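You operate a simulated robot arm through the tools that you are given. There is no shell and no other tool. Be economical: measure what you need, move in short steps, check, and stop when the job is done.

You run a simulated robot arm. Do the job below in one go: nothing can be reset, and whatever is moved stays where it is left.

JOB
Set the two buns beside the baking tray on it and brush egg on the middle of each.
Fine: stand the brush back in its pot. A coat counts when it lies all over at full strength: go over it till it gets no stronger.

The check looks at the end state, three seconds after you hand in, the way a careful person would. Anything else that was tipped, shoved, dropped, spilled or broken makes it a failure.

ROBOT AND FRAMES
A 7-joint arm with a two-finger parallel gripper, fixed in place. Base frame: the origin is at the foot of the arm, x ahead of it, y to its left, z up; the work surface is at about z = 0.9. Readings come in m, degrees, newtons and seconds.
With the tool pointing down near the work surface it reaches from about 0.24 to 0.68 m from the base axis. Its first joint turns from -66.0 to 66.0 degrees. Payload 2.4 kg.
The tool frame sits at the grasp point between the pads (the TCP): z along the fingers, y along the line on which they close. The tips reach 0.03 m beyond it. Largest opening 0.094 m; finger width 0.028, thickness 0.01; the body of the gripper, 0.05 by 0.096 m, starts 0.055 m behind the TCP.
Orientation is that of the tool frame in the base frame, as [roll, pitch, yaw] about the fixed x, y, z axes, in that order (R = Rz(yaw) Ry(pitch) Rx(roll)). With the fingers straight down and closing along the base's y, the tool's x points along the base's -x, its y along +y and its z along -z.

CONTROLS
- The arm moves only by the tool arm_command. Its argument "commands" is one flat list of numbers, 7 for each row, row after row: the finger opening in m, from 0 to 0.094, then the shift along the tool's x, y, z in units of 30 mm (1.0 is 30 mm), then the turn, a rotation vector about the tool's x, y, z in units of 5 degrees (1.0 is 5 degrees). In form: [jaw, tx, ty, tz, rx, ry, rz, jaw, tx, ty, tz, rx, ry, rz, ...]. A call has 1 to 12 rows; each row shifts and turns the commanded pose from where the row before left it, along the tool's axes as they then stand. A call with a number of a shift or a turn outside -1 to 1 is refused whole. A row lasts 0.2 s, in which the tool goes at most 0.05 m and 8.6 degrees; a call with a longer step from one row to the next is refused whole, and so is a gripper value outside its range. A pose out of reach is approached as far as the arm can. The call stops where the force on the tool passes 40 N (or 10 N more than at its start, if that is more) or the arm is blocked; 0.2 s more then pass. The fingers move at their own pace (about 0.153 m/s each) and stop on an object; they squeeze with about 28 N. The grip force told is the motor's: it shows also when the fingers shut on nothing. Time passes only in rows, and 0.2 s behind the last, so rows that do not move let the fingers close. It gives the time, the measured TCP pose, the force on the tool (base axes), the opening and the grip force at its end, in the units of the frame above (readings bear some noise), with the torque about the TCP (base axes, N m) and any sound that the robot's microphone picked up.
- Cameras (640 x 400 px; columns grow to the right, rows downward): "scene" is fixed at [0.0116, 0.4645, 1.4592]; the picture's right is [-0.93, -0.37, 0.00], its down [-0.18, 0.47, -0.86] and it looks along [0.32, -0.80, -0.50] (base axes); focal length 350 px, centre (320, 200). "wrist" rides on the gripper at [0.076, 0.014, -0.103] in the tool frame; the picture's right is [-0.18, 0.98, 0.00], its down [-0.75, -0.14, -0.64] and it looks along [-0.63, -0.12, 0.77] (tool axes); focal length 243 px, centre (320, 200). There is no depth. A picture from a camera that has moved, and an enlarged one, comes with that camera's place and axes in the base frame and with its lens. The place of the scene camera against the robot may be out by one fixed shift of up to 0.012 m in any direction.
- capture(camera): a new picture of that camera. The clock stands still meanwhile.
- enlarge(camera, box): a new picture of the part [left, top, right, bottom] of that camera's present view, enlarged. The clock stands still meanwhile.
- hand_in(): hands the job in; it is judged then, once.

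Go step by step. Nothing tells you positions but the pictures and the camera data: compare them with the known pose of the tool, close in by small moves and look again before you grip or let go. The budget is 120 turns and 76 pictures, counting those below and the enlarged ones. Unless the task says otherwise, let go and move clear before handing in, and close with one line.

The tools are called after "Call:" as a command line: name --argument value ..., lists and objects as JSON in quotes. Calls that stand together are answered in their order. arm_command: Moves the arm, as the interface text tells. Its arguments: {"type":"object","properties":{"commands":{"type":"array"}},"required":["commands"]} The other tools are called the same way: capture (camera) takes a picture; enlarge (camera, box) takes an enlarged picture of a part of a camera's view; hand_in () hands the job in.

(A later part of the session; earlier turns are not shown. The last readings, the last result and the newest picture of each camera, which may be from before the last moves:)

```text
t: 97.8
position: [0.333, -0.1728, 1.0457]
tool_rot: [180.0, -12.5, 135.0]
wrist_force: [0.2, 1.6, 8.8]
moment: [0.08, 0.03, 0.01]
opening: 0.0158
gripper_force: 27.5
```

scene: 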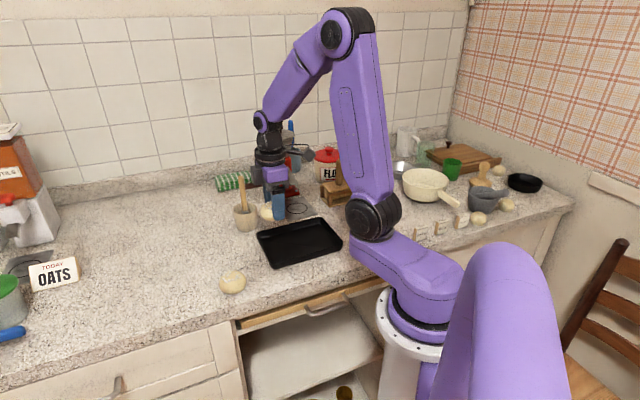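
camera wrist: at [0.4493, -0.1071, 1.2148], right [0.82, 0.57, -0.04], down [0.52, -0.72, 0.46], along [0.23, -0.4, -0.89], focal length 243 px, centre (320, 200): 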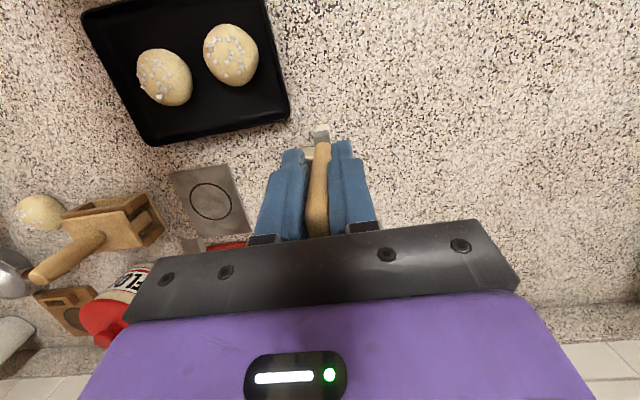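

Contact at 9 N, centred. Stroke at constant height in three lanes, no extra push at the ends.

Call:
arm_command --commands '[0.0, 0, 0.135, 0, 0, 0, 0, 0.0, 0, 0.135, 0, 0, 0, 0, 0.0, 0, -0.135, 0, 0, 0, 0, 0.0, 0, -0.135, 0, 0, 0, 0, 0.0, 0, -0.135, 0, 0, 0, 0, 0.0, 0, -0.135, 0, 0, 0, 0, 0.0, 0, 0.135, 0, 0, 0, 0, 0.0, 0, 0.135, 0, 0, 0, 0]'

Call:
arm_command --commands '[0.0, 0.195, 0, 0.043, 0, 0, 0, 0.0, 0, 0.135, 0, 0, 0, 0, 0.0, 0, 0.135, 0, 0, 0, 0, 0.0, 0, -0.135, 0, 0, 0, 0, 0.0, 0, -0.135, 0, 0, 0, 0, 0.0, 0, -0.135, 0, 0, 0, 0, 0.0, 0, -0.135, 0, 0, 0, 0, 0.0, 0, 0.135, 0, 0, 0, 0, 0.0, 0, 0.135, 0, 0, 0, 0, 0.0, -0.195, 0, -0.043, 0, 0, 0]'

Call:
arm_command --commands '[0.0, -0.195, 0, -0.043, 0, 0, 0, 0.0, 0, 0.135, 0, 0, 0, 0, 0.0, 0, 0.135, 0, 0, 0, 0, 0.0, 0, -0.135, 0, 0, 0, 0, 0.0, 0, -0.135, 0, 0, 0, 0, 0.0, 0, -0.135, 0, 0, 0, 0, 0.0, 0, -0.135, 0, 0, 0, 0, 0.0, 0, 0.135, 0, 0, 0, 0, 0.0, 0, 0.135, 0, 0, 0, 0, 0.0, 0.195, 0, 0.043, 0, 0, 0, 0.0, 0, 0, 0, 0, 0, 0]'

Call:
arm_command --commands '[0.0, 0.2, 0, -0.9, 0, 0, 0, 0.0, -0.7, 0, -0.3, 0, 0, 0, 0.0, -0.7, 0, -0.15, 0, 0, 0, 0.0, -0.5, 0, -0.11, 0, 0, 0, 0.0, 0, 0, 0, 0, 0, 0]'

Call:
capture --camera "wrist"

```text
t: 99.6
position: [0.3342, -0.1729, 1.0462]
tool_rot: [-180.0, -12.5, 134.9]
wrist_force: [0.0, -0.1, -0.3]
moment: [0.01, 0.05, 0.0]
opening: 0.0161
gripper_force: 27.5
```

```text
t: 101.8
position: [0.3333, -0.1721, 1.0475]
tool_rot: [-180.0, -12.4, 135.0]
wrist_force: [1.2, 0.0, 0.4]
moment: [0.01, 0.03, 0.02]
opening: 0.016
gripper_force: 27.9
```

```text
t: 104.2
position: [0.3337, -0.1731, 1.0465]
tool_rot: [-179.9, -12.5, 135.0]
wrist_force: [0.4, -0.3, -0.1]
moment: [-0.02, 0.01, 0.03]
opening: 0.0161
gripper_force: 27.9
```

```text
t: 105.4
position: [0.3771, -0.2133, 1.0778]
tool_rot: [180.0, -12.5, 135.0]
wrist_force: [-0.1, -0.2, -0.1]
moment: [0.02, 0.0, 0.0]
opening: 0.016
gripper_force: 28.1
```

```text
11 pictures are left
camera wrist: at [0.3502, -0.1683, 1.1955], right [0.82, 0.57, -0.04], down [0.52, -0.72, 0.46], along [0.23, -0.4, -0.89], focal length 243 px, centre (320, 200)
```

wrist: 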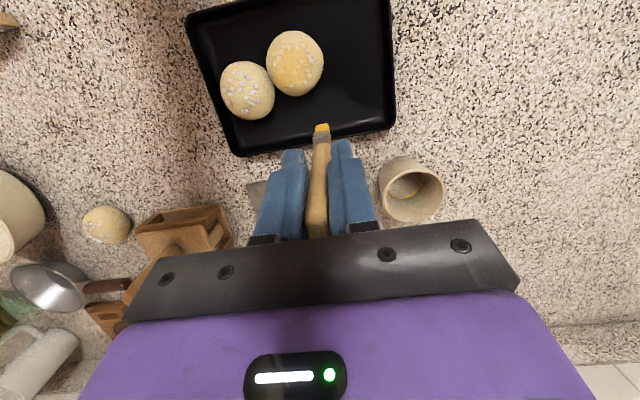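

Bun 2 is clearly yellow in its middle. Now bun 1: go over its top at about (0.303,-0.218) and check the centring.

Call:
arm_command --commands '[0.0, 0.794, -0.931, 0.176, 0, 0, 0, 0.0, 0.794, -0.931, 0.176, 0, 0, 0, 0.0, -0.095, 0, 0.42, 0, 0, 0, 0.0, -0.095, 0, 0.42, 0, 0, 0, 0.0, 0, 0, 0, 0, 0, 0]'

Call:
enlarge --camera "scene" --box '[270, 200, 330, 250]'

```text
t: 106.6
position: [0.3025, -0.2209, 1.0532]
tool_rot: [-180.0, -12.4, 135.1]
wrist_force: [0.3, -0.1, 0.2]
moment: [0.01, 0.0, 0.0]
opening: 0.0161
gripper_force: 28.1
```

```text
8.00 times, centred on (300, 225) of scene
camera zoom: at [0.0116, 0.4645, 1.4592], right [-0.93, -0.37, 0.0], down [-0.18, 0.47, -0.86], along [0.32, -0.8, -0.5], focal length 2800 px, centre (480, 0)
```

zoom: 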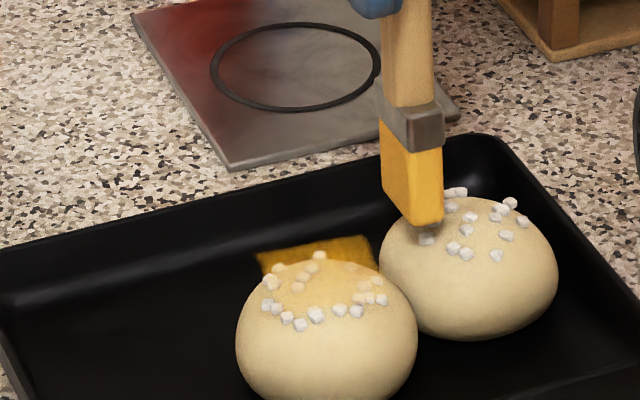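

The strokes nudged both buns again toward the far end; still on the tray. Bun 1's top is ~14 mm further; shift there, then feel for light contact.

Call:
arm_command --commands '[0.0, -0.088, -0.467, -0.02, 0, 0, 0, 0.0, -0.03, 0, 0.13, 0, 0, 0, 0.0, 0, 0, 0, 0, 0, 0]'

Call:
arm_command --commands '[0.0, -0.007, 0, 0.033, 0, 0, 0, 0.0, 0, 0, 0, 0, 0, 0]'

Call:
arm_command --commands '[0.0, -0.007, 0, 0.033, 0, 0, 0, 0.0, 0, 0, 0, 0, 0, 0]'

```text
t: 107.4
position: [0.2943, -0.232, 1.0478]
tool_rot: [180.0, -12.5, 135.1]
wrist_force: [-0.1, -0.9, -1.0]
moment: [-0.02, -0.01, -0.01]
opening: 0.0161
gripper_force: 27.6
```

```text
t: 108.0
position: [0.2945, -0.2313, 1.0469]
tool_rot: [180.0, -12.5, 135.0]
wrist_force: [-0.9, 0.2, -0.9]
moment: [0.03, -0.03, -0.01]
opening: 0.0162
gripper_force: 27.9
```

```text
t: 108.6
position: [0.2952, -0.2319, 1.0457]
tool_rot: [-179.9, -12.4, 134.9]
wrist_force: [0.7, -0.4, 7.4]
moment: [-0.03, 0.04, 0.03]
opening: 0.016
gripper_force: 27.7
```

Contact at 7 N, centred. Stroke along tool x this time with light pressure, in three lanes.

Call:
arm_command --commands '[0.0, 0.13, 0, 0.025, 0, 0, 0, 0.0, 0.07, 0, 0.015, 0, 0, 0, 0.0, -0.13, 0, -0.029, 0, 0, 0, 0.0, -0.13, 0, -0.029, 0, 0, 0, 0.0, -0.13, 0, -0.029, 0, 0, 0, 0.0, 0.13, 0, 0.029, 0, 0, 0, 0.0, 0.13, 0, 0.029, 0, 0, 0, 0.0, -0.07, 0, -0.015, 0, 0, 0, 0.0, 0, 0, 0, 0, 0, 0]'

Call:
arm_command --commands '[0.0, 0, -0.15, 0, 0, 0, 0, 0.0, 0.13, 0, 0.029, 0, 0, 0, 0.0, 0.07, 0, 0.015, 0, 0, 0, 0.0, -0.13, 0, -0.029, 0, 0, 0, 0.0, -0.13, 0, -0.029, 0, 0, 0, 0.0, -0.13, 0, -0.029, 0, 0, 0, 0.0, 0.13, 0, 0.029, 0, 0, 0, 0.0, 0.06, 0, 0.014, 0, 0, 0, 0.0, 0, 0, 0, 0, 0, 0]'

Call:
arm_command --commands '[0.0, 0, 0.15, 0, 0, 0, 0, 0.0, 0, 0.15, 0, 0, 0, 0, 0.0, 0.13, 0, 0.029, 0, 0, 0, 0.0, 0.07, 0, 0.015, 0, 0, 0, 0.0, -0.13, 0, -0.029, 0, 0, 0, 0.0, -0.13, 0, -0.029, 0, 0, 0, 0.0, -0.13, 0, -0.029, 0, 0, 0, 0.0, 0.13, 0, 0.029, 0, 0, 0, 0.0, 0.06, 0, 0.014, 0, 0, 0, 0.0, 0, -0.15, 0, 0, 0, 0, 0.0, 0, 0, 0, 0, 0, 0]'

```text
t: 110.6
position: [0.2947, -0.2318, 1.0457]
tool_rot: [-180.0, -12.5, 135.1]
wrist_force: [0.6, 0.1, -0.5]
moment: [0.02, 0.0, 0.02]
opening: 0.0159
gripper_force: 28.1
```

```text
t: 112.6
position: [0.2915, -0.2349, 1.0468]
tool_rot: [-179.9, -12.5, 135.0]
wrist_force: [-0.6, -0.6, -0.1]
moment: [0.01, 0.0, 0.02]
opening: 0.0159
gripper_force: 28.2
```

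```text
t: 115.0
position: [0.2941, -0.2327, 1.046]
tool_rot: [180.0, -12.5, 135.1]
wrist_force: [2.0, 1.3, 4.3]
moment: [0.15, -0.1, -0.02]
opening: 0.016
gripper_force: 28.0
```

Still in contact. Another round.

Call:
arm_command --commands '[0.0, 0, 0, 0.01, 0, 0, 0, 0.0, 0.13, 0, 0.029, 0, 0, 0, 0.0, 0.07, 0, 0.015, 0, 0, 0, 0.0, -0.13, 0, -0.029, 0, 0, 0, 0.0, -0.13, 0, -0.029, 0, 0, 0, 0.0, -0.13, 0, -0.029, 0, 0, 0, 0.0, 0.13, 0, 0.029, 0, 0, 0, 0.0, 0.06, 0, 0.014, 0, 0, 0, 0.0, 0, 0, 0, 0, 0, 0]'

Call:
arm_command --commands '[0.0, 0, -0.15, 0, 0, 0, 0, 0.0, 0.13, 0, 0.029, 0, 0, 0, 0.0, 0.07, 0, 0.015, 0, 0, 0, 0.0, -0.13, 0, -0.029, 0, 0, 0, 0.0, -0.13, 0, -0.029, 0, 0, 0, 0.0, -0.13, 0, -0.029, 0, 0, 0, 0.0, 0.13, 0, 0.029, 0, 0, 0, 0.0, 0.06, 0, 0.014, 0, 0, 0, 0.0, 0, 0.15, 0, 0, 0, 0]'

Call:
arm_command --commands '[0.0, 0, 0.15, 0, 0, 0, 0, 0.0, 0.13, 0, 0.029, 0, 0, 0, 0.0, 0.07, 0, 0.015, 0, 0, 0, 0.0, -0.13, 0, -0.029, 0, 0, 0, 0.0, -0.13, 0, -0.029, 0, 0, 0, 0.0, -0.13, 0, -0.029, 0, 0, 0, 0.0, 0.13, 0, 0.029, 0, 0, 0, 0.0, 0.06, 0, 0.014, 0, 0, 0, 0.0, 0, -0.15, 0, 0, 0, 0]'

Call:
arm_command --commands '[0.0, 0.2, 0, -0.9, 0, 0, 0, 0.0, -0.7, 0, -0.3, 0, 0, 0, 0.0, -0.7, 0, -0.15, 0, 0, 0, 0.0, -0.6, 0.5, -0.13, 0, 0, 0, 0.0, 0, 0.5, 0, 0, 0, 0]'

Call:
enlarge --camera "wrist" --box '[190, 0, 350, 120]'

```text
t: 117.0
position: [0.2934, -0.2316, 1.0453]
tool_rot: [179.9, -12.5, 135.0]
wrist_force: [-0.1, -0.8, 0.1]
moment: [0.05, -0.01, 0.01]
opening: 0.016
gripper_force: 28.1
```

```text
t: 119.0
position: [0.2945, -0.2319, 1.0444]
tool_rot: [180.0, -12.5, 134.9]
wrist_force: [-0.1, -0.3, 0.2]
moment: [-0.01, 0.0, 0.02]
opening: 0.0162
gripper_force: 28.3
```

```text
t: 121.0
position: [0.2934, -0.2315, 1.0458]
tool_rot: [-180.0, -12.6, 135.0]
wrist_force: [-0.4, -0.3, 1.4]
moment: [-0.01, 0.02, -0.01]
opening: 0.016
gripper_force: 28.4
```

```text
t: 122.2
position: [0.3601, -0.2525, 1.0774]
tool_rot: [179.9, -12.4, 135.0]
wrist_force: [-0.3, 0.7, -0.4]
moment: [-0.02, -0.01, -0.01]
opening: 0.0159
gripper_force: 27.3
```

```text
3.33 times, centred on (270, 60) of wrist
camera zoom: at [0.3332, -0.2079, 1.1938], right [0.82, 0.57, -0.04], down [0.52, -0.72, 0.46], along [0.23, -0.4, -0.89], focal length 809 px, centre (487, 667)
```

zoom: 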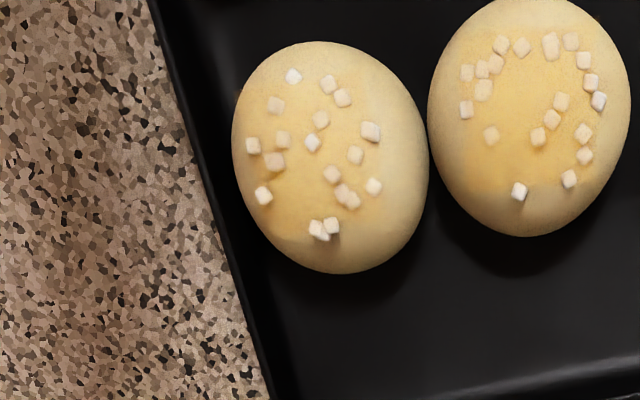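

Both buns now carry a yellow patch in the middle. Baseline look from the scene camera, then I'll re-dip and go over both once more to see if they get stronger.

Call:
enlarge --camera "scene" --box '[275, 205, 335, 250]'

Call:
arm_command --commands '[0.0, 0.1, 0, -0.5, 0, 0, 0, 0.0, 0.34, 0.95, 0.075, 0, 0, 0, 0.0, 0.34, 0.95, 0.075, 0, 0, 0, 0.0, 0.34, 0.95, 0.075, 0, 0, 0, 0.0, 0, 0.2, 0, 0, 0, 0, 0.0, 0, 0, 0, 0, 0, 0]'

```text
8.89 times, centred on (305, 228) of scene
camera zoom: at [0.0117, 0.4645, 1.4592], right [-0.93, -0.37, 0.0], down [-0.18, 0.47, -0.86], along [0.32, -0.8, -0.5], focal length 3112 px, centre (453, -44)
```

zoom: 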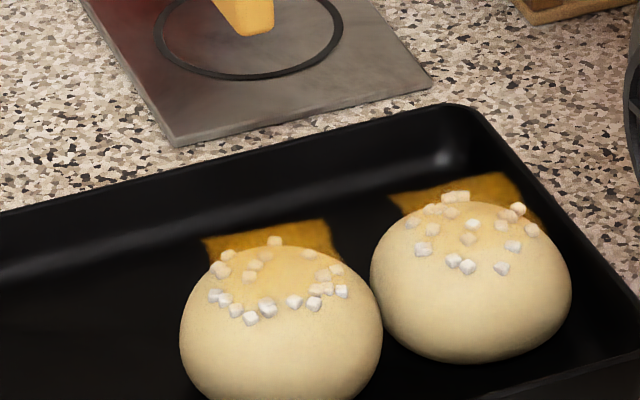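

```text
t: 123.6
position: [0.4014, -0.1652, 1.0936]
tool_rot: [-179.9, -12.5, 134.9]
wrist_force: [-0.5, 0.3, -0.3]
moment: [-0.01, -0.01, -0.01]
opening: 0.016
gripper_force: 27.7
```

Now dip again: over the pot at (0.4895,-0.210), straight down, swirl, and out.

Call:
arm_command --commands '[0.0, -0.765, 0.255, -0.169, 0, 0, 0, 0.0, -0.765, 0.255, -0.169, 0, 0, 0, 0.0, -0.765, 0.255, -0.169, 0, 0, 0, 0.0, -0.765, 0.255, -0.169, 0, 0, 0, 0.0, 0, 0, 0, 0, 0, 0]'

Call:
arm_command --commands '[0.0, -0.126, 0, 0.57, 0, 0, 0, 0.0, -0.126, 0, 0.57, 0, 0, 0, 0.0, -0.126, 0, 0.57, 0, 0, 0, 0.0, -0.11, 0, 0.5, 0, 0, 0, 0.0, 0, 0, 0, 0, 0, 0]'

```text
t: 124.8
position: [0.49, -0.2111, 1.0937]
tool_rot: [180.0, -12.6, 135.0]
wrist_force: [-0.6, -0.8, -0.6]
moment: [-0.02, 0.01, 0.01]
opening: 0.0161
gripper_force: 27.8
```

```text
t: 126.0
position: [0.4908, -0.2105, 1.0249]
tool_rot: [180.0, -12.5, 135.0]
wrist_force: [0.9, 0.6, -0.4]
moment: [-0.03, 0.02, -0.02]
opening: 0.0161
gripper_force: 28.5
```

Swirl, lift out, and move back to hover over bun 2.

Call:
arm_command --commands '[0.0, -0.007, 0, 0.033, 0, 0, 0, 0.0, 0.1, 0, 0, 0, 0, 0, 0.0, 0, 0.1, 0, 0, 0, 0, 0.0, -0.1, -0.1, 0, 0, 0, 0, 0.0, 0, -0.1, 0, 0, 0, 0, 0.0, 0, 0.1, 0, 0, 0, 0, 0.0, 0.126, 0, -0.6, 0, 0, 0, 0.0, 0.126, 0, -0.57, 0, 0, 0, 0.0, 0.126, 0, -0.57, 0, 0, 0, 0.0, 0.11, 0, -0.5, 0, 0, 0, 0.0, 0, 0, 0, 0, 0, 0, 0.0, 0, 0, 0, 0, 0, 0]'

Call:
arm_command --commands '[0.0, 0.744, -0.581, 0.165, 0, 0, 0, 0.0, 0.744, -0.581, 0.165, 0, 0, 0, 0.0, 0.744, -0.581, 0.165, 0, 0, 0, 0.0, 0.744, -0.581, 0.165, 0, 0, 0, 0.0, 0.744, -0.581, 0.165, 0, 0, 0, 0.0, 0.744, -0.581, 0.165, 0, 0, 0, 0.0, -0.15, 0, 0.68, 0, 0, 0, 0.0, -0.15, 0, 0.68, 0, 0, 0, 0.0, 0, 0, 0, 0, 0, 0]'

Call:
enlarge --camera "scene" --box '[275, 200, 335, 250]'

```text
t: 128.6
position: [0.4893, -0.2116, 1.0932]
tool_rot: [-179.9, -12.6, 135.1]
wrist_force: [0.0, 0.8, -0.4]
moment: [-0.04, 0.02, 0.0]
opening: 0.0161
gripper_force: 28.3
```

```text
t: 130.6
position: [0.3195, -0.1885, 1.0505]
tool_rot: [-180.0, -12.6, 135.1]
wrist_force: [0.0, -0.9, 0.6]
moment: [0.02, 0.01, 0.02]
opening: 0.0163
gripper_force: 28.0
```

```text
8.00 times, centred on (305, 225) of scene
camera zoom: at [0.0116, 0.4645, 1.4592], right [-0.93, -0.37, 0.0], down [-0.18, 0.47, -0.86], along [0.32, -0.8, -0.5], focal length 2800 px, centre (440, 0)
```

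zoom: 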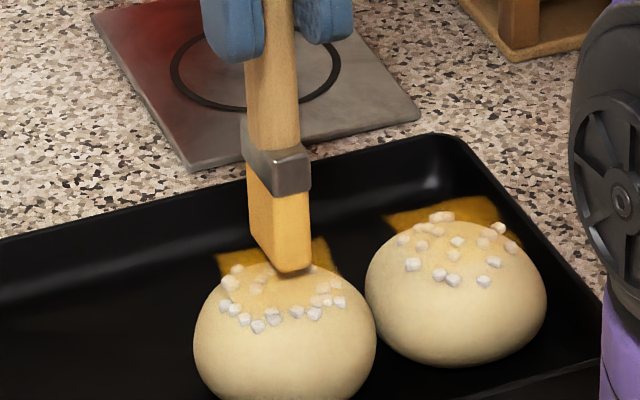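

Hovering nicely over bun 2. Shift 4 mm forward and lower to light contact.

Call:
arm_command --commands '[0.0, 0.12, 0.06, 0.12, 0, 0, 0, 0.0, -0.005, 0, 0.025, 0, 0, 0, 0.0, 0, 0, 0, 0, 0, 0]'

Call:
arm_command --commands '[0.0, -0.007, 0, 0.03, 0, 0, 0, 0.0, 0, 0, 0, 0, 0, 0]'

```text
t: 131.4
position: [0.3164, -0.184, 1.048]
tool_rot: [-180.0, -12.5, 135.2]
wrist_force: [0.0, 0.8, -1.1]
moment: [0.01, -0.01, -0.03]
opening: 0.0161
gripper_force: 28.1
```

```text
t: 132.0
position: [0.3167, -0.184, 1.047]
tool_rot: [180.0, -12.5, 135.0]
wrist_force: [-0.5, -0.4, -0.3]
moment: [0.0, 0.0, 0.01]
opening: 0.0158
gripper_force: 27.9
```

Call:
arm_command --commands '[0.0, -0.007, 0, 0.03, 0, 0, 0, 0.0, 0, 0, 0, 0, 0, 0]'

Call:
arm_command --commands '[0.0, -0.004, 0, 0.02, 0, 0, 0, 0.0, 0, 0, 0, 0, 0, 0]'

```text
t: 132.6
position: [0.3182, -0.1843, 1.0453]
tool_rot: [180.0, -12.5, 135.1]
wrist_force: [0.8, -0.5, 4.4]
moment: [-0.05, 0.02, -0.03]
opening: 0.0161
gripper_force: 27.7
```

```text
t: 133.2
position: [0.3175, -0.1843, 1.0454]
tool_rot: [-180.0, -12.4, 135.0]
wrist_force: [-0.4, 0.2, 18.3]
moment: [0.02, -0.02, 0.02]
opening: 0.0159
gripper_force: 28.5
```

Ease off and stroke along x in three lanes.

Call:
arm_command --commands '[0.0, 0.003, 0, -0.014, 0, 0, 0, 0.0, 0.13, 0, 0.029, 0, 0, 0, 0.0, 0.07, 0, 0.015, 0, 0, 0, 0.0, -0.13, 0, -0.029, 0, 0, 0, 0.0, -0.13, 0, -0.029, 0, 0, 0, 0.0, -0.13, 0, -0.029, 0, 0, 0, 0.0, 0.13, 0, 0.029, 0, 0, 0, 0.0, 0.06, 0, 0.014, 0, 0, 0, 0.0, 0, 0.15, 0, 0, 0, 0]'

Call:
arm_command --commands '[0.0, 0, 0.05, 0, 0, 0, 0, 0.0, 0.13, 0, 0.029, 0, 0, 0, 0.0, 0.07, 0, 0.015, 0, 0, 0, 0.0, -0.13, 0, -0.029, 0, 0, 0, 0.0, -0.13, 0, -0.029, 0, 0, 0, 0.0, -0.13, 0, -0.029, 0, 0, 0, 0.0, 0.13, 0, 0.029, 0, 0, 0, 0.0, 0.06, 0, 0.014, 0, 0, 0, 0.0, 0, -0.2, 0, 0, 0, 0]'

Call:
arm_command --commands '[0.0, 0, -0.2, 0, 0, 0, 0, 0.0, 0.13, 0, 0.029, 0, 0, 0, 0.0, 0.07, 0, 0.015, 0, 0, 0, 0.0, -0.13, 0, -0.029, 0, 0, 0, 0.0, -0.13, 0, -0.029, 0, 0, 0, 0.0, -0.13, 0, -0.029, 0, 0, 0, 0.0, 0.13, 0, 0.029, 0, 0, 0, 0.0, 0.06, 0, 0.014, 0, 0, 0, 0.0, 0, 0.2, 0, 0, 0, 0]'

Call:
arm_command --commands '[0.0, 0, 0, 0.012, 0, 0, 0, 0.0, 0.13, 0, 0.029, 0, 0, 0, 0.0, 0.07, 0, 0.015, 0, 0, 0, 0.0, -0.13, 0, -0.029, 0, 0, 0, 0.0, -0.13, 0, -0.029, 0, 0, 0, 0.0, -0.13, 0, -0.029, 0, 0, 0, 0.0, 0.13, 0, 0.029, 0, 0, 0, 0.0, 0.06, 0, 0.014, 0, 0, 0, 0.0, 0, 0, 0, 0, 0, 0]'

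```text
t: 135.2
position: [0.3204, -0.1799, 1.0452]
tool_rot: [-179.9, -12.4, 135.1]
wrist_force: [-0.6, -1.1, 2.2]
moment: [-0.08, 0.1, 0.0]
opening: 0.0159
gripper_force: 28.5
```

```text
t: 137.2
position: [0.3166, -0.1835, 1.0462]
tool_rot: [-180.0, -12.6, 135.0]
wrist_force: [-0.8, -0.1, -0.7]
moment: [0.05, -0.06, -0.02]
opening: 0.0158
gripper_force: 27.8
```

```text
t: 139.2
position: [0.3175, -0.1844, 1.0452]
tool_rot: [180.0, -12.5, 135.0]
wrist_force: [-0.8, 0.1, -0.2]
moment: [0.02, 0.0, 0.0]
opening: 0.0162
gripper_force: 27.8
```

```text
t: 141.2
position: [0.3183, -0.1844, 1.0446]
tool_rot: [-180.0, -12.5, 135.0]
wrist_force: [0.4, 0.1, -0.8]
moment: [0.0, 0.03, -0.01]
opening: 0.0161
gripper_force: 27.5
```

Bun 2 done for this round. Hop over to bun 1 and check alignment.

Call:
arm_command --commands '[0.0, 0.2, 0, -0.9, 0, 0, 0, 0.0, -0.043, -0.963, 0, 0, 0, 0, 0.0, -0.043, -0.963, 0, 0, 0, 0, 0.0, -0.15, 0, 0.68, 0, 0, 0, 0.0, 0, 0, 0, 0, 0, 0]'

Call:
enlarge --camera "scene" --box '[275, 200, 335, 250]'

```text
t: 142.4
position: [0.2779, -0.2274, 1.0509]
tool_rot: [-180.0, -12.5, 134.9]
wrist_force: [0.8, -0.7, 0.0]
moment: [0.01, 0.01, -0.01]
opening: 0.0162
gripper_force: 28.7
```

```text
8.00 times, centred on (305, 225) of scene
camera zoom: at [0.0116, 0.4645, 1.4592], right [-0.93, -0.37, 0.0], down [-0.18, 0.47, -0.86], along [0.32, -0.8, -0.5], focal length 2800 px, centre (440, 0)
```

zoom: 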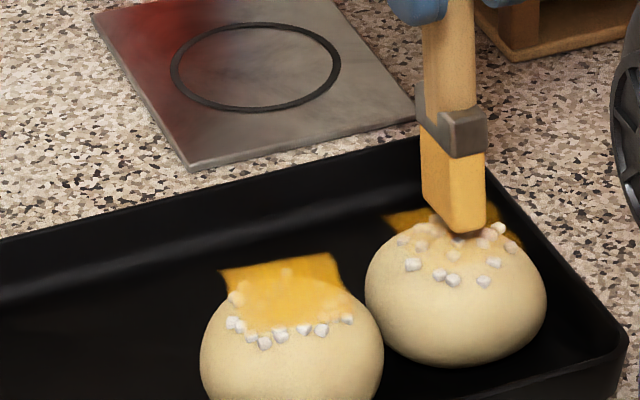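

The second load made bun 2's patch far stronger. Brush is centred over bun 1; lower and stroke.

Call:
arm_command --commands '[0.0, -0.02, 0, 0.1, 0, 0, 0, 0.0, 0, 0, 0, 0, 0, 0]'

Call:
arm_command --commands '[0.0, -0.009, 0, 0.04, 0, 0, 0, 0.0, 0, 0, 0, 0, 0, 0]'

Call:
arm_command --commands '[0.0, -0.005, 0, 0.02, 0, 0, 0, 0.0, 0, 0, 0, 0, 0, 0]'

```text
t: 143.0
position: [0.2783, -0.2271, 1.0476]
tool_rot: [179.9, -12.5, 135.0]
wrist_force: [0.4, 1.0, -0.5]
moment: [0.01, 0.0, -0.03]
opening: 0.0159
gripper_force: 27.9
```

```text
t: 143.6
position: [0.2782, -0.2271, 1.047]
tool_rot: [180.0, -12.5, 135.0]
wrist_force: [-0.6, -0.2, -0.4]
moment: [-0.01, 0.0, 0.0]
opening: 0.0158
gripper_force: 28.2
```

```text
t: 144.2
position: [0.2778, -0.2274, 1.0453]
tool_rot: [180.0, -12.5, 134.9]
wrist_force: [0.0, -0.7, 0.0]
moment: [-0.03, -0.01, 0.01]
opening: 0.0161
gripper_force: 27.7
```

Call:
arm_command --commands '[0.0, -0.005, 0, 0.025, 0, 0, 0, 0.0, 0, 0, 0, 0, 0, 0]'

Call:
arm_command --commands '[0.0, 0.13, 0, 0.029, 0, 0, 0, 0.0, 0.07, 0, 0.015, 0, 0, 0, 0.0, -0.13, 0, -0.029, 0, 0, 0, 0.0, -0.13, 0, -0.029, 0, 0, 0, 0.0, -0.13, 0, -0.029, 0, 0, 0, 0.0, 0.13, 0, 0.029, 0, 0, 0, 0.0, 0.06, 0, 0.014, 0, 0, 0, 0.0, 0, 0.15, 0, 0, 0, 0]'

Call:
arm_command --commands '[0.0, 0, 0.05, 0, 0, 0, 0, 0.0, 0.13, 0, 0.029, 0, 0, 0, 0.0, 0.07, 0, 0.015, 0, 0, 0, 0.0, -0.13, 0, -0.029, 0, 0, 0, 0.0, -0.13, 0, -0.029, 0, 0, 0, 0.0, -0.13, 0, -0.029, 0, 0, 0, 0.0, 0.13, 0, 0.029, 0, 0, 0, 0.0, 0.06, 0, 0.014, 0, 0, 0, 0.0, 0, -0.2, 0, 0, 0, 0]'

Call:
arm_command --commands '[0.0, 0, -0.2, 0, 0, 0, 0, 0.0, 0.13, 0, 0.029, 0, 0, 0, 0.0, 0.07, 0, 0.015, 0, 0, 0, 0.0, -0.13, 0, -0.029, 0, 0, 0, 0.0, -0.13, 0, -0.029, 0, 0, 0, 0.0, -0.13, 0, -0.029, 0, 0, 0, 0.0, 0.13, 0, 0.029, 0, 0, 0, 0.0, 0.06, 0, 0.014, 0, 0, 0, 0.0, 0, 0.2, 0, 0, 0, 0]'

```text
t: 144.8
position: [0.2783, -0.227, 1.0442]
tool_rot: [180.0, -12.6, 135.0]
wrist_force: [-0.4, -0.3, 2.8]
moment: [0.01, 0.01, 0.0]
opening: 0.0159
gripper_force: 27.8
```

```text
t: 146.6
position: [0.2817, -0.2233, 1.0456]
tool_rot: [-179.9, -12.6, 134.9]
wrist_force: [-0.2, 0.1, -0.8]
moment: [0.0, 0.02, 0.0]
opening: 0.0159
gripper_force: 27.9
```

```text
t: 148.6
position: [0.279, -0.2276, 1.0452]
tool_rot: [-180.0, -12.5, 135.0]
wrist_force: [0.1, 0.4, -0.7]
moment: [-0.01, 0.04, 0.02]
opening: 0.0159
gripper_force: 27.7
```

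```text
t: 150.6
position: [0.2791, -0.2254, 1.0454]
tool_rot: [-180.0, -12.6, 135.0]
wrist_force: [-0.1, 0.1, 0.8]
moment: [-0.01, -0.02, 0.01]
opening: 0.0163
gripper_force: 28.2
```

Re-dip: lift, travel to the pot, dip, swirl, and out.

Call:
arm_command --commands '[0.0, 0.176, 0, -0.796, 0, 0, 0, 0.0, 0.176, 0, -0.796, 0, 0, 0, 0.0, -0.641, 0.764, -0.142, 0, 0, 0, 0.0, -0.641, 0.764, -0.142, 0, 0, 0, 0.0, -0.641, 0.764, -0.142, 0, 0, 0, 0.0, -0.641, 0.764, -0.142, 0, 0, 0, 0.0, -0.641, 0.764, -0.142, 0, 0, 0, 0.0, -0.641, 0.764, -0.142, 0, 0, 0, 0.0, -0.641, 0.764, -0.142, 0, 0, 0, 0.0, 0, 0, 0, 0, 0, 0]'

```text
t: 152.8
position: [0.4899, -0.2102, 1.0978]
tool_rot: [179.9, -12.5, 135.0]
wrist_force: [-0.1, 0.4, -0.8]
moment: [-0.01, 0.0, -0.03]
opening: 0.0162
gripper_force: 27.6
```

Call:
arm_command --commands '[0.0, -0.134, 0, 0.605, 0, 0, 0, 0.0, -0.134, 0, 0.605, 0, 0, 0, 0.0, -0.134, 0, 0.605, 0, 0, 0, 0.0, -0.134, 0, 0.605, 0, 0, 0, 0.0, 0.1, 0, 0, 0, 0, 0, 0.0, -0.1, 0.1, 0, 0, 0, 0, 0.0, 0, -0.2, 0, 0, 0, 0, 0.0, 0, 0.1, 0, 0, 0, 0, 0.0, 0.134, 0, -0.605, 0, 0, 0, 0.0, 0.134, 0, -0.605, 0, 0, 0, 0.0, 0.134, 0, -0.605, 0, 0, 0, 0.0, 0.134, 0, -0.605, 0, 0, 0]'

```text
t: 155.4
position: [0.4888, -0.2115, 1.0956]
tool_rot: [179.9, -12.5, 135.0]
wrist_force: [0.2, 0.4, -0.4]
moment: [-0.04, 0.04, -0.01]
opening: 0.0162
gripper_force: 27.6
```

Call:
arm_command --commands '[0.0, 0, 0, 0, 0, 0, 0, 0.0, 0.641, -0.764, 0.142, 0, 0, 0, 0.0, 0.641, -0.764, 0.142, 0, 0, 0, 0.0, 0.641, -0.764, 0.142, 0, 0, 0, 0.0, 0.641, -0.764, 0.142, 0, 0, 0, 0.0, 0.641, -0.764, 0.142, 0, 0, 0, 0.0, 0.641, -0.764, 0.142, 0, 0, 0, 0.0, 0.641, -0.764, 0.142, 0, 0, 0, 0.0, -0.17, 0, 0.77, 0, 0, 0, 0.0, -0.17, 0, 0.77, 0, 0, 0, 0.0, 0, 0, 0, 0, 0, 0]'

Call:
arm_command --commands '[0.0, -0.01, 0, 0.05, 0, 0, 0, 0.0, 0, 0, 0, 0, 0, 0]'

```text
t: 157.8
position: [0.2797, -0.2266, 1.0488]
tool_rot: [180.0, -12.5, 134.9]
wrist_force: [-0.6, 0.8, 0.0]
moment: [0.06, 0.02, 0.02]
opening: 0.0159
gripper_force: 28.0
```

```text
t: 158.4
position: [0.2792, -0.2275, 1.0477]
tool_rot: [179.9, -12.5, 135.0]
wrist_force: [-0.3, 0.3, 0.2]
moment: [0.01, 0.02, 0.01]
opening: 0.0162
gripper_force: 28.2
```

Call:
arm_command --commands '[0.0, -0.01, 0, 0.055, 0, 0, 0, 0.0, 0, 0, 0, 0, 0, 0]'

Call:
arm_command --commands '[0.0, -0.007, 0, 0.03, 0, 0, 0, 0.0, 0, 0, 0, 0, 0, 0]'

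```text
t: 159.0
position: [0.2773, -0.2262, 1.0462]
tool_rot: [180.0, -12.5, 135.0]
wrist_force: [-0.3, -0.1, -1.2]
moment: [0.0, 0.02, 0.0]
opening: 0.0158
gripper_force: 28.0
```

```text
t: 159.6
position: [0.278, -0.2272, 1.0433]
tool_rot: [180.0, -12.5, 135.1]
wrist_force: [-0.5, -0.2, 5.1]
moment: [0.06, 0.06, -0.01]
opening: 0.0159
gripper_force: 27.7
```

Contact at 5 N. Stroke three lanes plus a centre pass.

Call:
arm_command --commands '[0.0, 0.13, 0, 0.029, 0, 0, 0, 0.0, 0.07, 0, 0.015, 0, 0, 0, 0.0, -0.13, 0, -0.029, 0, 0, 0, 0.0, -0.13, 0, -0.029, 0, 0, 0, 0.0, -0.13, 0, -0.029, 0, 0, 0, 0.0, 0.13, 0, 0.029, 0, 0, 0, 0.0, 0.06, 0, 0.014, 0, 0, 0, 0.0, 0, 0.15, 0, 0, 0, 0]'

Call:
arm_command --commands '[0.0, 0, 0.05, 0.01, 0, 0, 0, 0.0, 0.13, 0, 0.029, 0, 0, 0, 0.0, 0.07, 0, 0.015, 0, 0, 0, 0.0, -0.13, 0, -0.029, 0, 0, 0, 0.0, -0.13, 0, -0.029, 0, 0, 0, 0.0, -0.13, 0, -0.029, 0, 0, 0, 0.0, 0.13, 0, 0.029, 0, 0, 0, 0.0, 0.06, 0, 0.014, 0, 0, 0, 0.0, 0, -0.2, 0, 0, 0, 0]'

Call:
arm_command --commands '[0.0, 0, -0.2, 0, 0, 0, 0, 0.0, 0.13, 0, 0.029, 0, 0, 0, 0.0, 0.07, 0, 0.015, 0, 0, 0, 0.0, -0.13, 0, -0.029, 0, 0, 0, 0.0, -0.13, 0, -0.029, 0, 0, 0, 0.0, -0.13, 0, -0.029, 0, 0, 0, 0.0, 0.13, 0, 0.029, 0, 0, 0, 0.0, 0.06, 0, 0.014, 0, 0, 0, 0.0, 0, 0.2, 0, 0, 0, 0]'

Call:
arm_command --commands '[0.0, 0, 0, 0.01, 0, 0, 0, 0.0, 0.13, 0, 0.029, 0, 0, 0, 0.0, 0.07, 0, 0.015, 0, 0, 0, 0.0, -0.13, 0, -0.029, 0, 0, 0, 0.0, -0.13, 0, -0.029, 0, 0, 0, 0.0, -0.13, 0, -0.029, 0, 0, 0, 0.0, 0.13, 0, 0.029, 0, 0, 0, 0.0, 0.06, 0, 0.014, 0, 0, 0, 0.0, 0, 0, 0, 0, 0, 0]'

Call:
arm_command --commands '[0.0, 0.2, 0, -0.9, 0, 0, 0, 0.0, -0.7, 0, -0.8, 0, 0, 0, 0.0, -0.7, 0.5, -0.15, 0, 0, 0, 0.0, -0.6, 0.7, -0.13, 0, 0, 0, 0.0, -0.6, 0.7, -0.13, 0, 0, 0]'

Call:
enlarge --camera "scene" --box '[275, 200, 335, 250]'

```text
t: 161.4
position: [0.2828, -0.224, 1.0444]
tool_rot: [-180.0, -12.5, 135.0]
wrist_force: [-0.5, 0.4, 1.1]
moment: [-0.03, 0.04, 0.03]
opening: 0.0159
gripper_force: 27.7
```

```text
t: 163.4
position: [0.2775, -0.2265, 1.0432]
tool_rot: [180.0, -12.5, 135.0]
wrist_force: [1.1, -0.4, -0.9]
moment: [0.05, 0.0, -0.01]
opening: 0.0161
gripper_force: 28.1
```

```text
t: 165.4
position: [0.2783, -0.2268, 1.0439]
tool_rot: [180.0, -12.4, 135.0]
wrist_force: [0.0, 0.3, -0.6]
moment: [0.0, 0.0, 0.01]
opening: 0.0159
gripper_force: 28.4
```

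```text
t: 167.4
position: [0.2785, -0.2271, 1.0434]
tool_rot: [-180.0, -12.5, 135.0]
wrist_force: [0.0, 0.3, -1.2]
moment: [0.03, -0.01, -0.01]
opening: 0.0163
gripper_force: 27.9
```

```text
t: 168.6
position: [0.3769, -0.2467, 1.0904]
tool_rot: [-180.0, -12.5, 135.0]
wrist_force: [-0.5, 0.0, -0.2]
moment: [-0.01, 0.04, 0.0]
opening: 0.0159
gripper_force: 28.6
```

```text
8.00 times, centred on (305, 225) of scene
camera zoom: at [0.0116, 0.4645, 1.4592], right [-0.93, -0.37, 0.0], down [-0.18, 0.47, -0.86], along [0.32, -0.8, -0.5], focal length 2800 px, centre (440, 0)
```

zoom: 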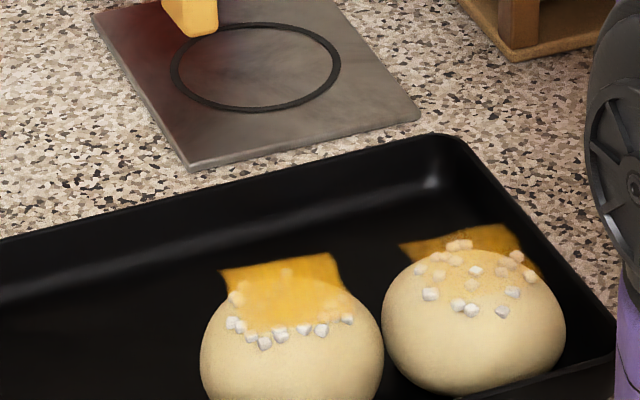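

Bun 1 shifted ~17 mm toward the camera side while I stroked, so its patch only gained a little. Re-dip, then brush it at its new spot with barely any pressure.

Call:
arm_command --commands '[0.0, -0.439, 0.877, -0.097, 0, 0, 0, 0.0, -0.439, 0.877, -0.097, 0, 0, 0, 0.0, -0.439, 0.877, -0.097, 0, 0, 0, 0.0, -0.439, 0.877, -0.097, 0, 0, 0, 0.0, 0, 0, -0.1, 0, 0, 0, 0.0, 0, 0, 0, 0, 0, 0]'

```text
t: 170.0
position: [0.4912, -0.2104, 1.0927]
tool_rot: [180.0, -12.4, 135.0]
wrist_force: [-0.5, 0.2, -0.5]
moment: [0.03, -0.02, 0.03]
opening: 0.0158
gripper_force: 28.0
```

Call:
arm_command --commands '[0.0, -0.127, 0, 0.573, 0, 0, 0, 0.0, -0.127, 0, 0.573, 0, 0, 0, 0.0, -0.127, 0, 0.573, 0, 0, 0, 0.0, -0.127, 0, 0.573, 0, 0, 0, 0.0, 0.1, 0, 0, 0, 0, 0, 0.0, -0.1, 0.1, 0, 0, 0, 0, 0.0, 0, -0.2, 0, 0, 0, 0, 0.0, 0, 0.1, 0, 0, 0, 0, 0.0, 0.127, 0, -0.59, 0, 0, 0, 0.0, 0.127, 0, -0.59, 0, 0, 0, 0.0, 0.127, 0, -0.59, 0, 0, 0, 0.0, 0.127, 0, -0.59, 0, 0, 0]'

```text
t: 172.6
position: [0.4903, -0.2124, 1.096]
tool_rot: [-180.0, -12.5, 134.9]
wrist_force: [0.1, 0.4, 0.4]
moment: [0.02, 0.02, -0.03]
opening: 0.016
gripper_force: 27.5
```

Call:
arm_command --commands '[0.0, 0, 0, 0, 0, 0, 0, 0.0, 0.636, -0.661, 0.141, 0, 0, 0, 0.0, 0.636, -0.661, 0.141, 0, 0, 0, 0.0, 0.636, -0.661, 0.141, 0, 0, 0, 0.0, 0.636, -0.661, 0.141, 0, 0, 0, 0.0, 0.636, -0.661, 0.141, 0, 0, 0, 0.0, 0.636, -0.661, 0.141, 0, 0, 0, 0.0, 0.636, -0.661, 0.141, 0, 0, 0, 0.0, 0.636, -0.661, 0.141, 0, 0, 0, 0.0, -0.166, 0, 0.748, 0, 0, 0, 0.0, -0.166, 0, 0.748, 0, 0, 0, 0.0, 0, 0, 0, 0, 0, 0]'

Call:
enlarge --camera "scene" --box '[275, 200, 335, 250]'

```text
t: 175.2
position: [0.2687, -0.2131, 1.047]
tool_rot: [179.9, -12.5, 135.0]
wrist_force: [0.3, -0.4, -0.7]
moment: [-0.03, -0.03, -0.02]
opening: 0.0162
gripper_force: 28.2
```

```text
8.00 times, centred on (305, 225) of scene
camera zoom: at [0.0116, 0.4645, 1.4592], right [-0.93, -0.37, 0.0], down [-0.18, 0.47, -0.86], along [0.32, -0.8, -0.5], focal length 2800 px, centre (440, 0)
```

zoom: 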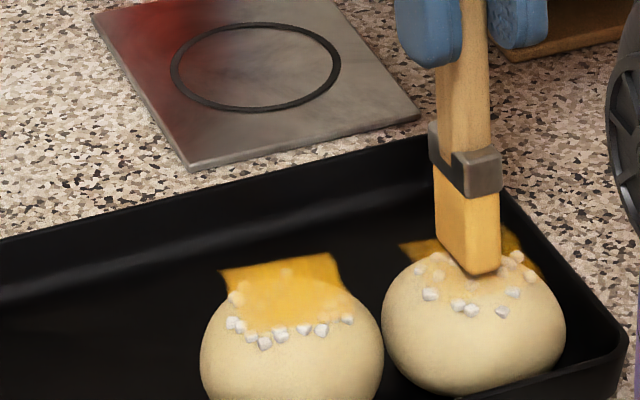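

Well centred over bun 1. Lower to a bare touch.

Call:
arm_command --commands '[0.0, -0.012, 0, 0.06, 0, 0, 0, 0.0, 0, 0, 0, 0, 0, 0]'

Call:
arm_command --commands '[0.0, -0.006, 0, 0.03, 0, 0, 0, 0.0, 0, 0, 0, 0, 0, 0]'

```text
t: 175.8
position: [0.2684, -0.2127, 1.0452]
tool_rot: [-180.0, -12.6, 135.0]
wrist_force: [0.5, -0.3, -0.6]
moment: [-0.03, 0.04, 0.01]
opening: 0.016
gripper_force: 28.0
```

```text
t: 176.4
position: [0.2694, -0.212, 1.0456]
tool_rot: [180.0, -12.6, 135.0]
wrist_force: [0.3, -0.3, -0.7]
moment: [0.03, -0.04, 0.04]
opening: 0.0162
gripper_force: 28.5
```

Call:
arm_command --commands '[0.0, -0.006, 0, 0.03, 0, 0, 0, 0.0, 0, 0, 0, 0, 0, 0]'

Call:
arm_command --commands '[0.0, -0.006, 0, 0.025, 0, 0, 0, 0.0, 0, 0, 0, 0, 0, 0]'

```text
t: 177.0
position: [0.2684, -0.2126, 1.0453]
tool_rot: [180.0, -12.5, 135.0]
wrist_force: [-0.1, 0.4, -0.6]
moment: [0.02, 0.01, -0.01]
opening: 0.016
gripper_force: 28.0
```

```text
t: 177.6
position: [0.2689, -0.2109, 1.0437]
tool_rot: [-179.9, -12.5, 135.0]
wrist_force: [0.3, -0.4, 2.5]
moment: [0.02, 0.06, 0.0]
opening: 0.0161
gripper_force: 27.9
```

Call:
arm_command --commands '[0.0, -0.003, 0, 0.015, 0, 0, 0, 0.0, -0.1, 0, -0.022, 0, 0, 0, 0.0, -0.06, 0, -0.013, 0, 0, 0, 0.0, 0.1, 0, 0.022, 0, 0, 0, 0.0, 0.1, 0, 0.022, 0, 0, 0, 0.0, 0.1, 0, 0.022, 0, 0, 0, 0.0, -0.1, 0, -0.022, 0, 0, 0, 0.0, -0.04, 0, -0.009, 0, 0, 0, 0.0, 0, 0.15, 0, 0, 0, 0]'

Call:
arm_command --commands '[0.0, 0, 0.05, 0.01, 0, 0, 0, 0.0, -0.13, 0, -0.029, 0, 0, 0, 0.0, -0.07, 0, -0.015, 0, 0, 0, 0.0, 0.13, 0, 0.029, 0, 0, 0, 0.0, 0.13, 0, 0.029, 0, 0, 0, 0.0, 0.13, 0, 0.029, 0, 0, 0, 0.0, -0.13, 0, -0.029, 0, 0, 0, 0.0, -0.06, 0, -0.014, 0, 0, 0, 0.0, 0, -0.2, -0.01, 0, 0, 0]'

Call:
arm_command --commands '[0.0, 0, -0.2, 0.01, 0, 0, 0, 0.0, -0.13, 0, -0.029, 0, 0, 0, 0.0, -0.07, 0, -0.015, 0, 0, 0, 0.0, 0.13, 0, 0.029, 0, 0, 0, 0.0, 0.13, 0, 0.029, 0, 0, 0, 0.0, 0.13, 0, 0.029, 0, 0, 0, 0.0, -0.13, 0, -0.029, 0, 0, 0, 0.0, -0.06, 0, -0.014, 0, 0, 0, 0.0, 0, 0.2, -0.01, 0, 0, 0]'

Call:
arm_command --commands '[0.0, 0, 0, 0.01, 0, 0, 0, 0.0, -0.13, 0, -0.029, 0, 0, 0, 0.0, -0.07, 0, -0.015, 0, 0, 0, 0.0, 0.13, 0, 0.029, 0, 0, 0, 0.0, 0.13, 0, 0.029, 0, 0, 0, 0.0, 0.13, 0, 0.029, 0, 0, 0, 0.0, -0.13, 0, -0.029, 0, 0, 0, 0.0, -0.06, 0, -0.014, 0, 0, 0, 0.0, 0, 0, 0, 0, 0, 0]'

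```text
t: 179.6
position: [0.2717, -0.2098, 1.0437]
tool_rot: [-179.9, -12.4, 135.0]
wrist_force: [-0.8, -0.9, 2.0]
moment: [-0.11, 0.07, 0.01]
opening: 0.016
gripper_force: 28.2
```

```text
t: 181.6
position: [0.2688, -0.2131, 1.0439]
tool_rot: [179.9, -12.4, 134.9]
wrist_force: [-0.2, 0.0, -0.2]
moment: [0.01, -0.06, 0.01]
opening: 0.016
gripper_force: 28.1
```

```text
t: 183.6
position: [0.269, -0.2113, 1.045]
tool_rot: [-180.0, -12.5, 135.0]
wrist_force: [-0.6, -0.2, 0.1]
moment: [0.02, -0.01, 0.05]
opening: 0.0159
gripper_force: 27.7
```

```text
t: 185.6
position: [0.268, -0.2109, 1.0435]
tool_rot: [-180.0, -12.6, 135.0]
wrist_force: [-2.4, 1.6, 14.2]
moment: [0.28, 0.47, 0.02]
opening: 0.016
gripper_force: 28.5
```

The bun is creeping toward +x again. Lift, re-dip deeper, then look before continuing.

Call:
arm_command --commands '[0.0, 0.176, 0, -0.796, 0, 0, 0, 0.0, 0.176, 0, -0.85, 0, 0, 0, 0.0, -0.636, 0.661, -0.141, 0, 0, 0, 0.0, -0.636, 0.661, -0.141, 0, 0, 0, 0.0, -0.636, 0.661, -0.141, 0, 0, 0, 0.0, -0.636, 0.661, -0.141, 0, 0, 0, 0.0, -0.636, 0.661, -0.141, 0, 0, 0, 0.0, -0.636, 0.661, -0.141, 0, 0, 0, 0.0, -0.636, 0.661, -0.141, 0, 0, 0, 0.0, -0.636, 0.661, -0.141, 0, 0, 0, 0.0, 0, 0, 0, 0, 0, 0]'

Call:
enlarge --camera "scene" --box '[225, 165, 345, 255]'

```text
t: 188.0
position: [0.4926, -0.2118, 1.0928]
tool_rot: [-180.0, -12.5, 135.0]
wrist_force: [0.7, 0.8, 0.6]
moment: [0.0, 0.02, 0.01]
opening: 0.0161
gripper_force: 28.5
```

```text
4.44 times, centred on (285, 210) of scene
camera zoom: at [0.0117, 0.4645, 1.4592], right [-0.93, -0.37, 0.0], down [-0.18, 0.47, -0.86], along [0.32, -0.8, -0.5], focal length 1556 px, centre (476, 156)
```

zoom: 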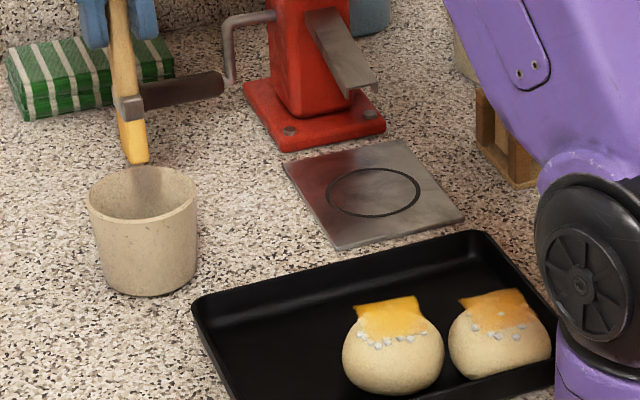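

Both patches are now strong gold; bun 1's right edge is a bit weaker. Dip deeper this time for one more full round on both.

Call:
arm_command --commands '[0.0, -0.042, 0, 0.596, 0, 0, 0, 0.0, -0.132, 0, 0.596, 0, 0, 0, 0.0, -0.132, 0, 0.596, 0, 0, 0, 0.0, -0.132, 0, 0.58, 0, 0, 0, 0.0, 0, 0, 0, 0, 0, 0]'

Call:
arm_command --commands '[0.0, 0.1, 0, 0, 0, 0, 0, 0.0, -0.1, 0.1, 0, 0, 0, 0, 0.0, 0, -0.2, 0, 0, 0, 0, 0.0, 0, 0.1, 0, 0, 0, 0, 0.0, 0.132, 0, -0.596, 0, 0, 0, 0.0, 0.132, 0, -0.596, 0, 0, 0, 0.0, 0.132, 0, -0.596, 0, 0, 0, 0.0, 0.132, 0, -0.65, 0, 0, 0, 0.0, 0, 0, 0, 0, 0, 0, 0.0, 0, 0, 0, 0, 0, 0]'

```text
t: 189.2
position: [0.4913, -0.21, 1.02]
tool_rot: [-180.0, -12.4, 135.0]
wrist_force: [1.1, -0.2, 0.5]
moment: [-0.03, -0.02, 0.01]
opening: 0.0161
gripper_force: 27.4
```

```text
t: 191.4
position: [0.4904, -0.2095, 1.096]
tool_rot: [-180.0, -12.5, 135.0]
wrist_force: [0.1, 0.7, 0.3]
moment: [-0.05, 0.0, -0.03]
opening: 0.016
gripper_force: 27.8
```

Call:
arm_command --commands '[0.0, 0.639, -0.67, 0.1415, 0, 0, 0, 0.0, 0.639, -0.67, 0.1415, 0, 0, 0, 0.0, 0.639, -0.67, 0.1415, 0, 0, 0, 0.0, 0.639, -0.67, 0.1415, 0, 0, 0, 0.0, 0.639, -0.67, 0.1415, 0, 0, 0, 0.0, 0.639, -0.67, 0.1415, 0, 0, 0, 0.0, 0.639, -0.67, 0.1415, 0, 0, 0, 0.0, 0.639, -0.67, 0.1415, 0, 0, 0, 0.0, -0.178, 0, 0.78, 0, 0, 0, 0.0, -0.178, 0, 0.78, 0, 0, 0, 0.0, 0, 0, 0, 0, 0, 0]'

Call:
arm_command --commands '[0.0, -0.01, 0, 0.05, 0, 0, 0, 0.0, 0, 0, 0, 0, 0, 0]'

Call:
arm_command --commands '[0.0, -0.008, 0, 0.04, 0, 0, 0, 0.0, 0, 0, 0, 0, 0, 0]'

```text
t: 193.8
position: [0.2647, -0.2126, 1.0478]
tool_rot: [-180.0, -12.4, 135.0]
wrist_force: [-0.2, 0.7, -0.2]
moment: [-0.02, 0.01, 0.0]
opening: 0.0161
gripper_force: 28.6
```

```text
t: 194.4
position: [0.2654, -0.213, 1.0475]
tool_rot: [180.0, -12.5, 135.0]
wrist_force: [-0.4, 0.4, -0.7]
moment: [0.01, 0.01, 0.01]
opening: 0.0164
gripper_force: 28.2
```

```text
t: 195.0
position: [0.2651, -0.2119, 1.0452]
tool_rot: [-180.0, -12.5, 135.0]
wrist_force: [0.1, 0.1, 0.2]
moment: [-0.04, -0.02, 0.0]
opening: 0.0159
gripper_force: 27.6
```

Call:
arm_command --commands '[0.0, -0.008, 0, 0.04, 0, 0, 0, 0.0, 0, 0, 0, 0, 0, 0]'

Call:
arm_command --commands '[0.0, -0.005, 0, 0.025, 0, 0, 0, 0.0, 0, 0, 0, 0, 0, 0]'

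```text
t: 195.6
position: [0.2654, -0.2133, 1.0448]
tool_rot: [-180.0, -12.5, 134.9]
wrist_force: [-0.1, 0.7, 0.3]
moment: [-0.03, -0.01, -0.02]
opening: 0.0158
gripper_force: 28.0
```

```text
t: 196.2
position: [0.2643, -0.2112, 1.0443]
tool_rot: [-179.9, -12.5, 135.0]
wrist_force: [-0.2, 0.1, 0.0]
moment: [0.02, -0.02, -0.01]
opening: 0.0158
gripper_force: 27.9
```

Call:
arm_command --commands '[0.0, -0.006, 0, 0.03, 0, 0, 0, 0.0, 0, 0, 0, 0, 0, 0]'

Call:
arm_command --commands '[0.0, -0.005, 0, 0.022, 0, 0, 0, 0.0, 0, 0, 0, 0, 0, 0]'

```text
t: 196.8
position: [0.266, -0.2116, 1.0428]
tool_rot: [-180.0, -12.5, 135.0]
wrist_force: [-0.2, -0.5, 2.9]
moment: [0.0, 0.0, 0.02]
opening: 0.0161
gripper_force: 27.9
```

```text
t: 197.4
position: [0.2655, -0.2109, 1.0429]
tool_rot: [179.9, -12.4, 135.0]
wrist_force: [0.0, -1.5, 9.0]
moment: [-0.03, 0.07, 0.02]
opening: 0.0162
gripper_force: 27.9
```

Contact at 9 N, centred. Full round on bun 1, with a wider lane on the weaker −y side.

Call:
arm_command --commands '[0.0, -0.1, 0, -0.022, 0, 0, 0, 0.0, -0.1, 0, -0.022, 0, 0, 0, 0.0, 0.13, 0, 0.029, 0, 0, 0, 0.0, 0.13, 0, 0.029, 0, 0, 0, 0.0, 0.13, 0, 0.029, 0, 0, 0, 0.0, -0.13, 0, -0.029, 0, 0, 0, 0.0, -0.06, 0, -0.013, 0, 0, 0, 0.0, 0, -0.13, 0.005, 0, 0, 0, 0.0, 0, -0.13, 0.005, 0, 0, 0]'

Call:
arm_command --commands '[0.0, -0.13, 0, -0.029, 0, 0, 0, 0.0, -0.1, 0, -0.022, 0, 0, 0, 0.0, 0.13, 0, 0.029, 0, 0, 0, 0.0, 0.13, 0, 0.029, 0, 0, 0, 0.0, 0.13, 0, 0.029, 0, 0, 0, 0.0, -0.13, 0, -0.029, 0, 0, 0, 0.0, -0.03, 0, -0.007, 0, 0, 0, 0.0, 0, 0.13, -0.005, 0, 0, 0, 0.0, 0, 0.13, -0.005, 0, 0, 0, 0.0, 0, 0.13, 0, 0, 0, 0, 0.0, 0, 0.1, 0, 0, 0, 0]'

Call:
arm_command --commands '[0.0, -0.13, 0, -0.029, 0, 0, 0, 0.0, -0.1, 0, -0.022, 0, 0, 0, 0.0, 0.13, 0, 0.029, 0, 0, 0, 0.0, 0.13, 0, 0.029, 0, 0, 0, 0.0, 0.13, 0, 0.029, 0, 0, 0, 0.0, -0.13, 0, -0.029, 0, 0, 0, 0.0, -0.03, 0, -0.007, 0, 0, 0, 0.0, 0, -0.13, 0, 0, 0, 0, 0.0, 0, -0.1, 0, 0, 0, 0, 0.0, 0, 0, 0, 0, 0, 0]'

```text
t: 199.4
position: [0.2592, -0.2166, 1.0414]
tool_rot: [179.9, -12.5, 135.1]
wrist_force: [0.1, 0.0, 0.0]
moment: [0.0, 0.02, -0.02]
opening: 0.0156
gripper_force: 28.0
```

```text
t: 201.8
position: [0.2705, -0.2065, 1.043]
tool_rot: [-179.9, -12.6, 135.0]
wrist_force: [-0.2, -0.8, 1.2]
moment: [-0.05, 0.05, 0.02]
opening: 0.0161
gripper_force: 28.4
```

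```text
t: 204.0
position: [0.2656, -0.2122, 1.0432]
tool_rot: [-180.0, -12.5, 135.0]
wrist_force: [0.9, -0.3, -0.4]
moment: [0.01, 0.01, 0.03]
opening: 0.016
gripper_force: 27.8
```

Now another round on bun 2 at about (0.316,-0.185).

Call:
arm_command --commands '[0.0, 0.15, 0, -0.7, 0, 0, 0, 0.0, -0.267, 0.914, -0.059, 0, 0, 0, 0.0, -0.267, 0.914, -0.059, 0, 0, 0, 0.0, -0.13, 0, 0.6, 0, 0, 0, 0.0, 0, 0, 0, 0, 0, 0]'

Call:
arm_command --commands '[0.0, -0.008, 0, 0.04, 0, 0, 0, 0.0, 0, 0, 0, 0, 0, 0]'

Call:
arm_command --commands '[0.0, -0.006, 0, 0.03, 0, 0, 0, 0.0, 0, 0, 0, 0, 0, 0]'

```text
t: 205.2
position: [0.3171, -0.1848, 1.0452]
tool_rot: [179.9, -12.4, 135.0]
wrist_force: [0.9, 0.6, -0.7]
moment: [-0.02, -0.01, 0.01]
opening: 0.0159
gripper_force: 27.9
```

```text
t: 205.8
position: [0.3163, -0.1852, 1.0441]
tool_rot: [180.0, -12.5, 135.0]
wrist_force: [0.1, -0.3, -0.3]
moment: [0.0, -0.01, 0.0]
opening: 0.016
gripper_force: 28.2
```

```text
t: 206.4
position: [0.3161, -0.185, 1.0424]
tool_rot: [179.9, -12.5, 134.9]
wrist_force: [-0.3, 1.1, -0.8]
moment: [0.0, -0.03, 0.04]
opening: 0.0163
gripper_force: 28.0
```

Call:
arm_command --commands '[0.0, -0.006, 0, 0.03, 0, 0, 0, 0.0, 0, 0, 0, 0, 0, 0]'

Call:
arm_command --commands '[0.0, -0.005, 0, 0.022, 0, 0, 0, 0.0, 0, 0, 0, 0, 0, 0]'

```text
t: 207.0
position: [0.3156, -0.1846, 1.0426]
tool_rot: [180.0, -12.6, 134.9]
wrist_force: [0.7, -0.8, 0.3]
moment: [-0.01, -0.01, 0.01]
opening: 0.0162
gripper_force: 28.0
```

```text
t: 207.6
position: [0.3151, -0.1851, 1.0414]
tool_rot: [180.0, -12.5, 135.1]
wrist_force: [-0.2, -1.3, 1.4]
moment: [0.01, -0.01, -0.02]
opening: 0.0161
gripper_force: 28.1
```

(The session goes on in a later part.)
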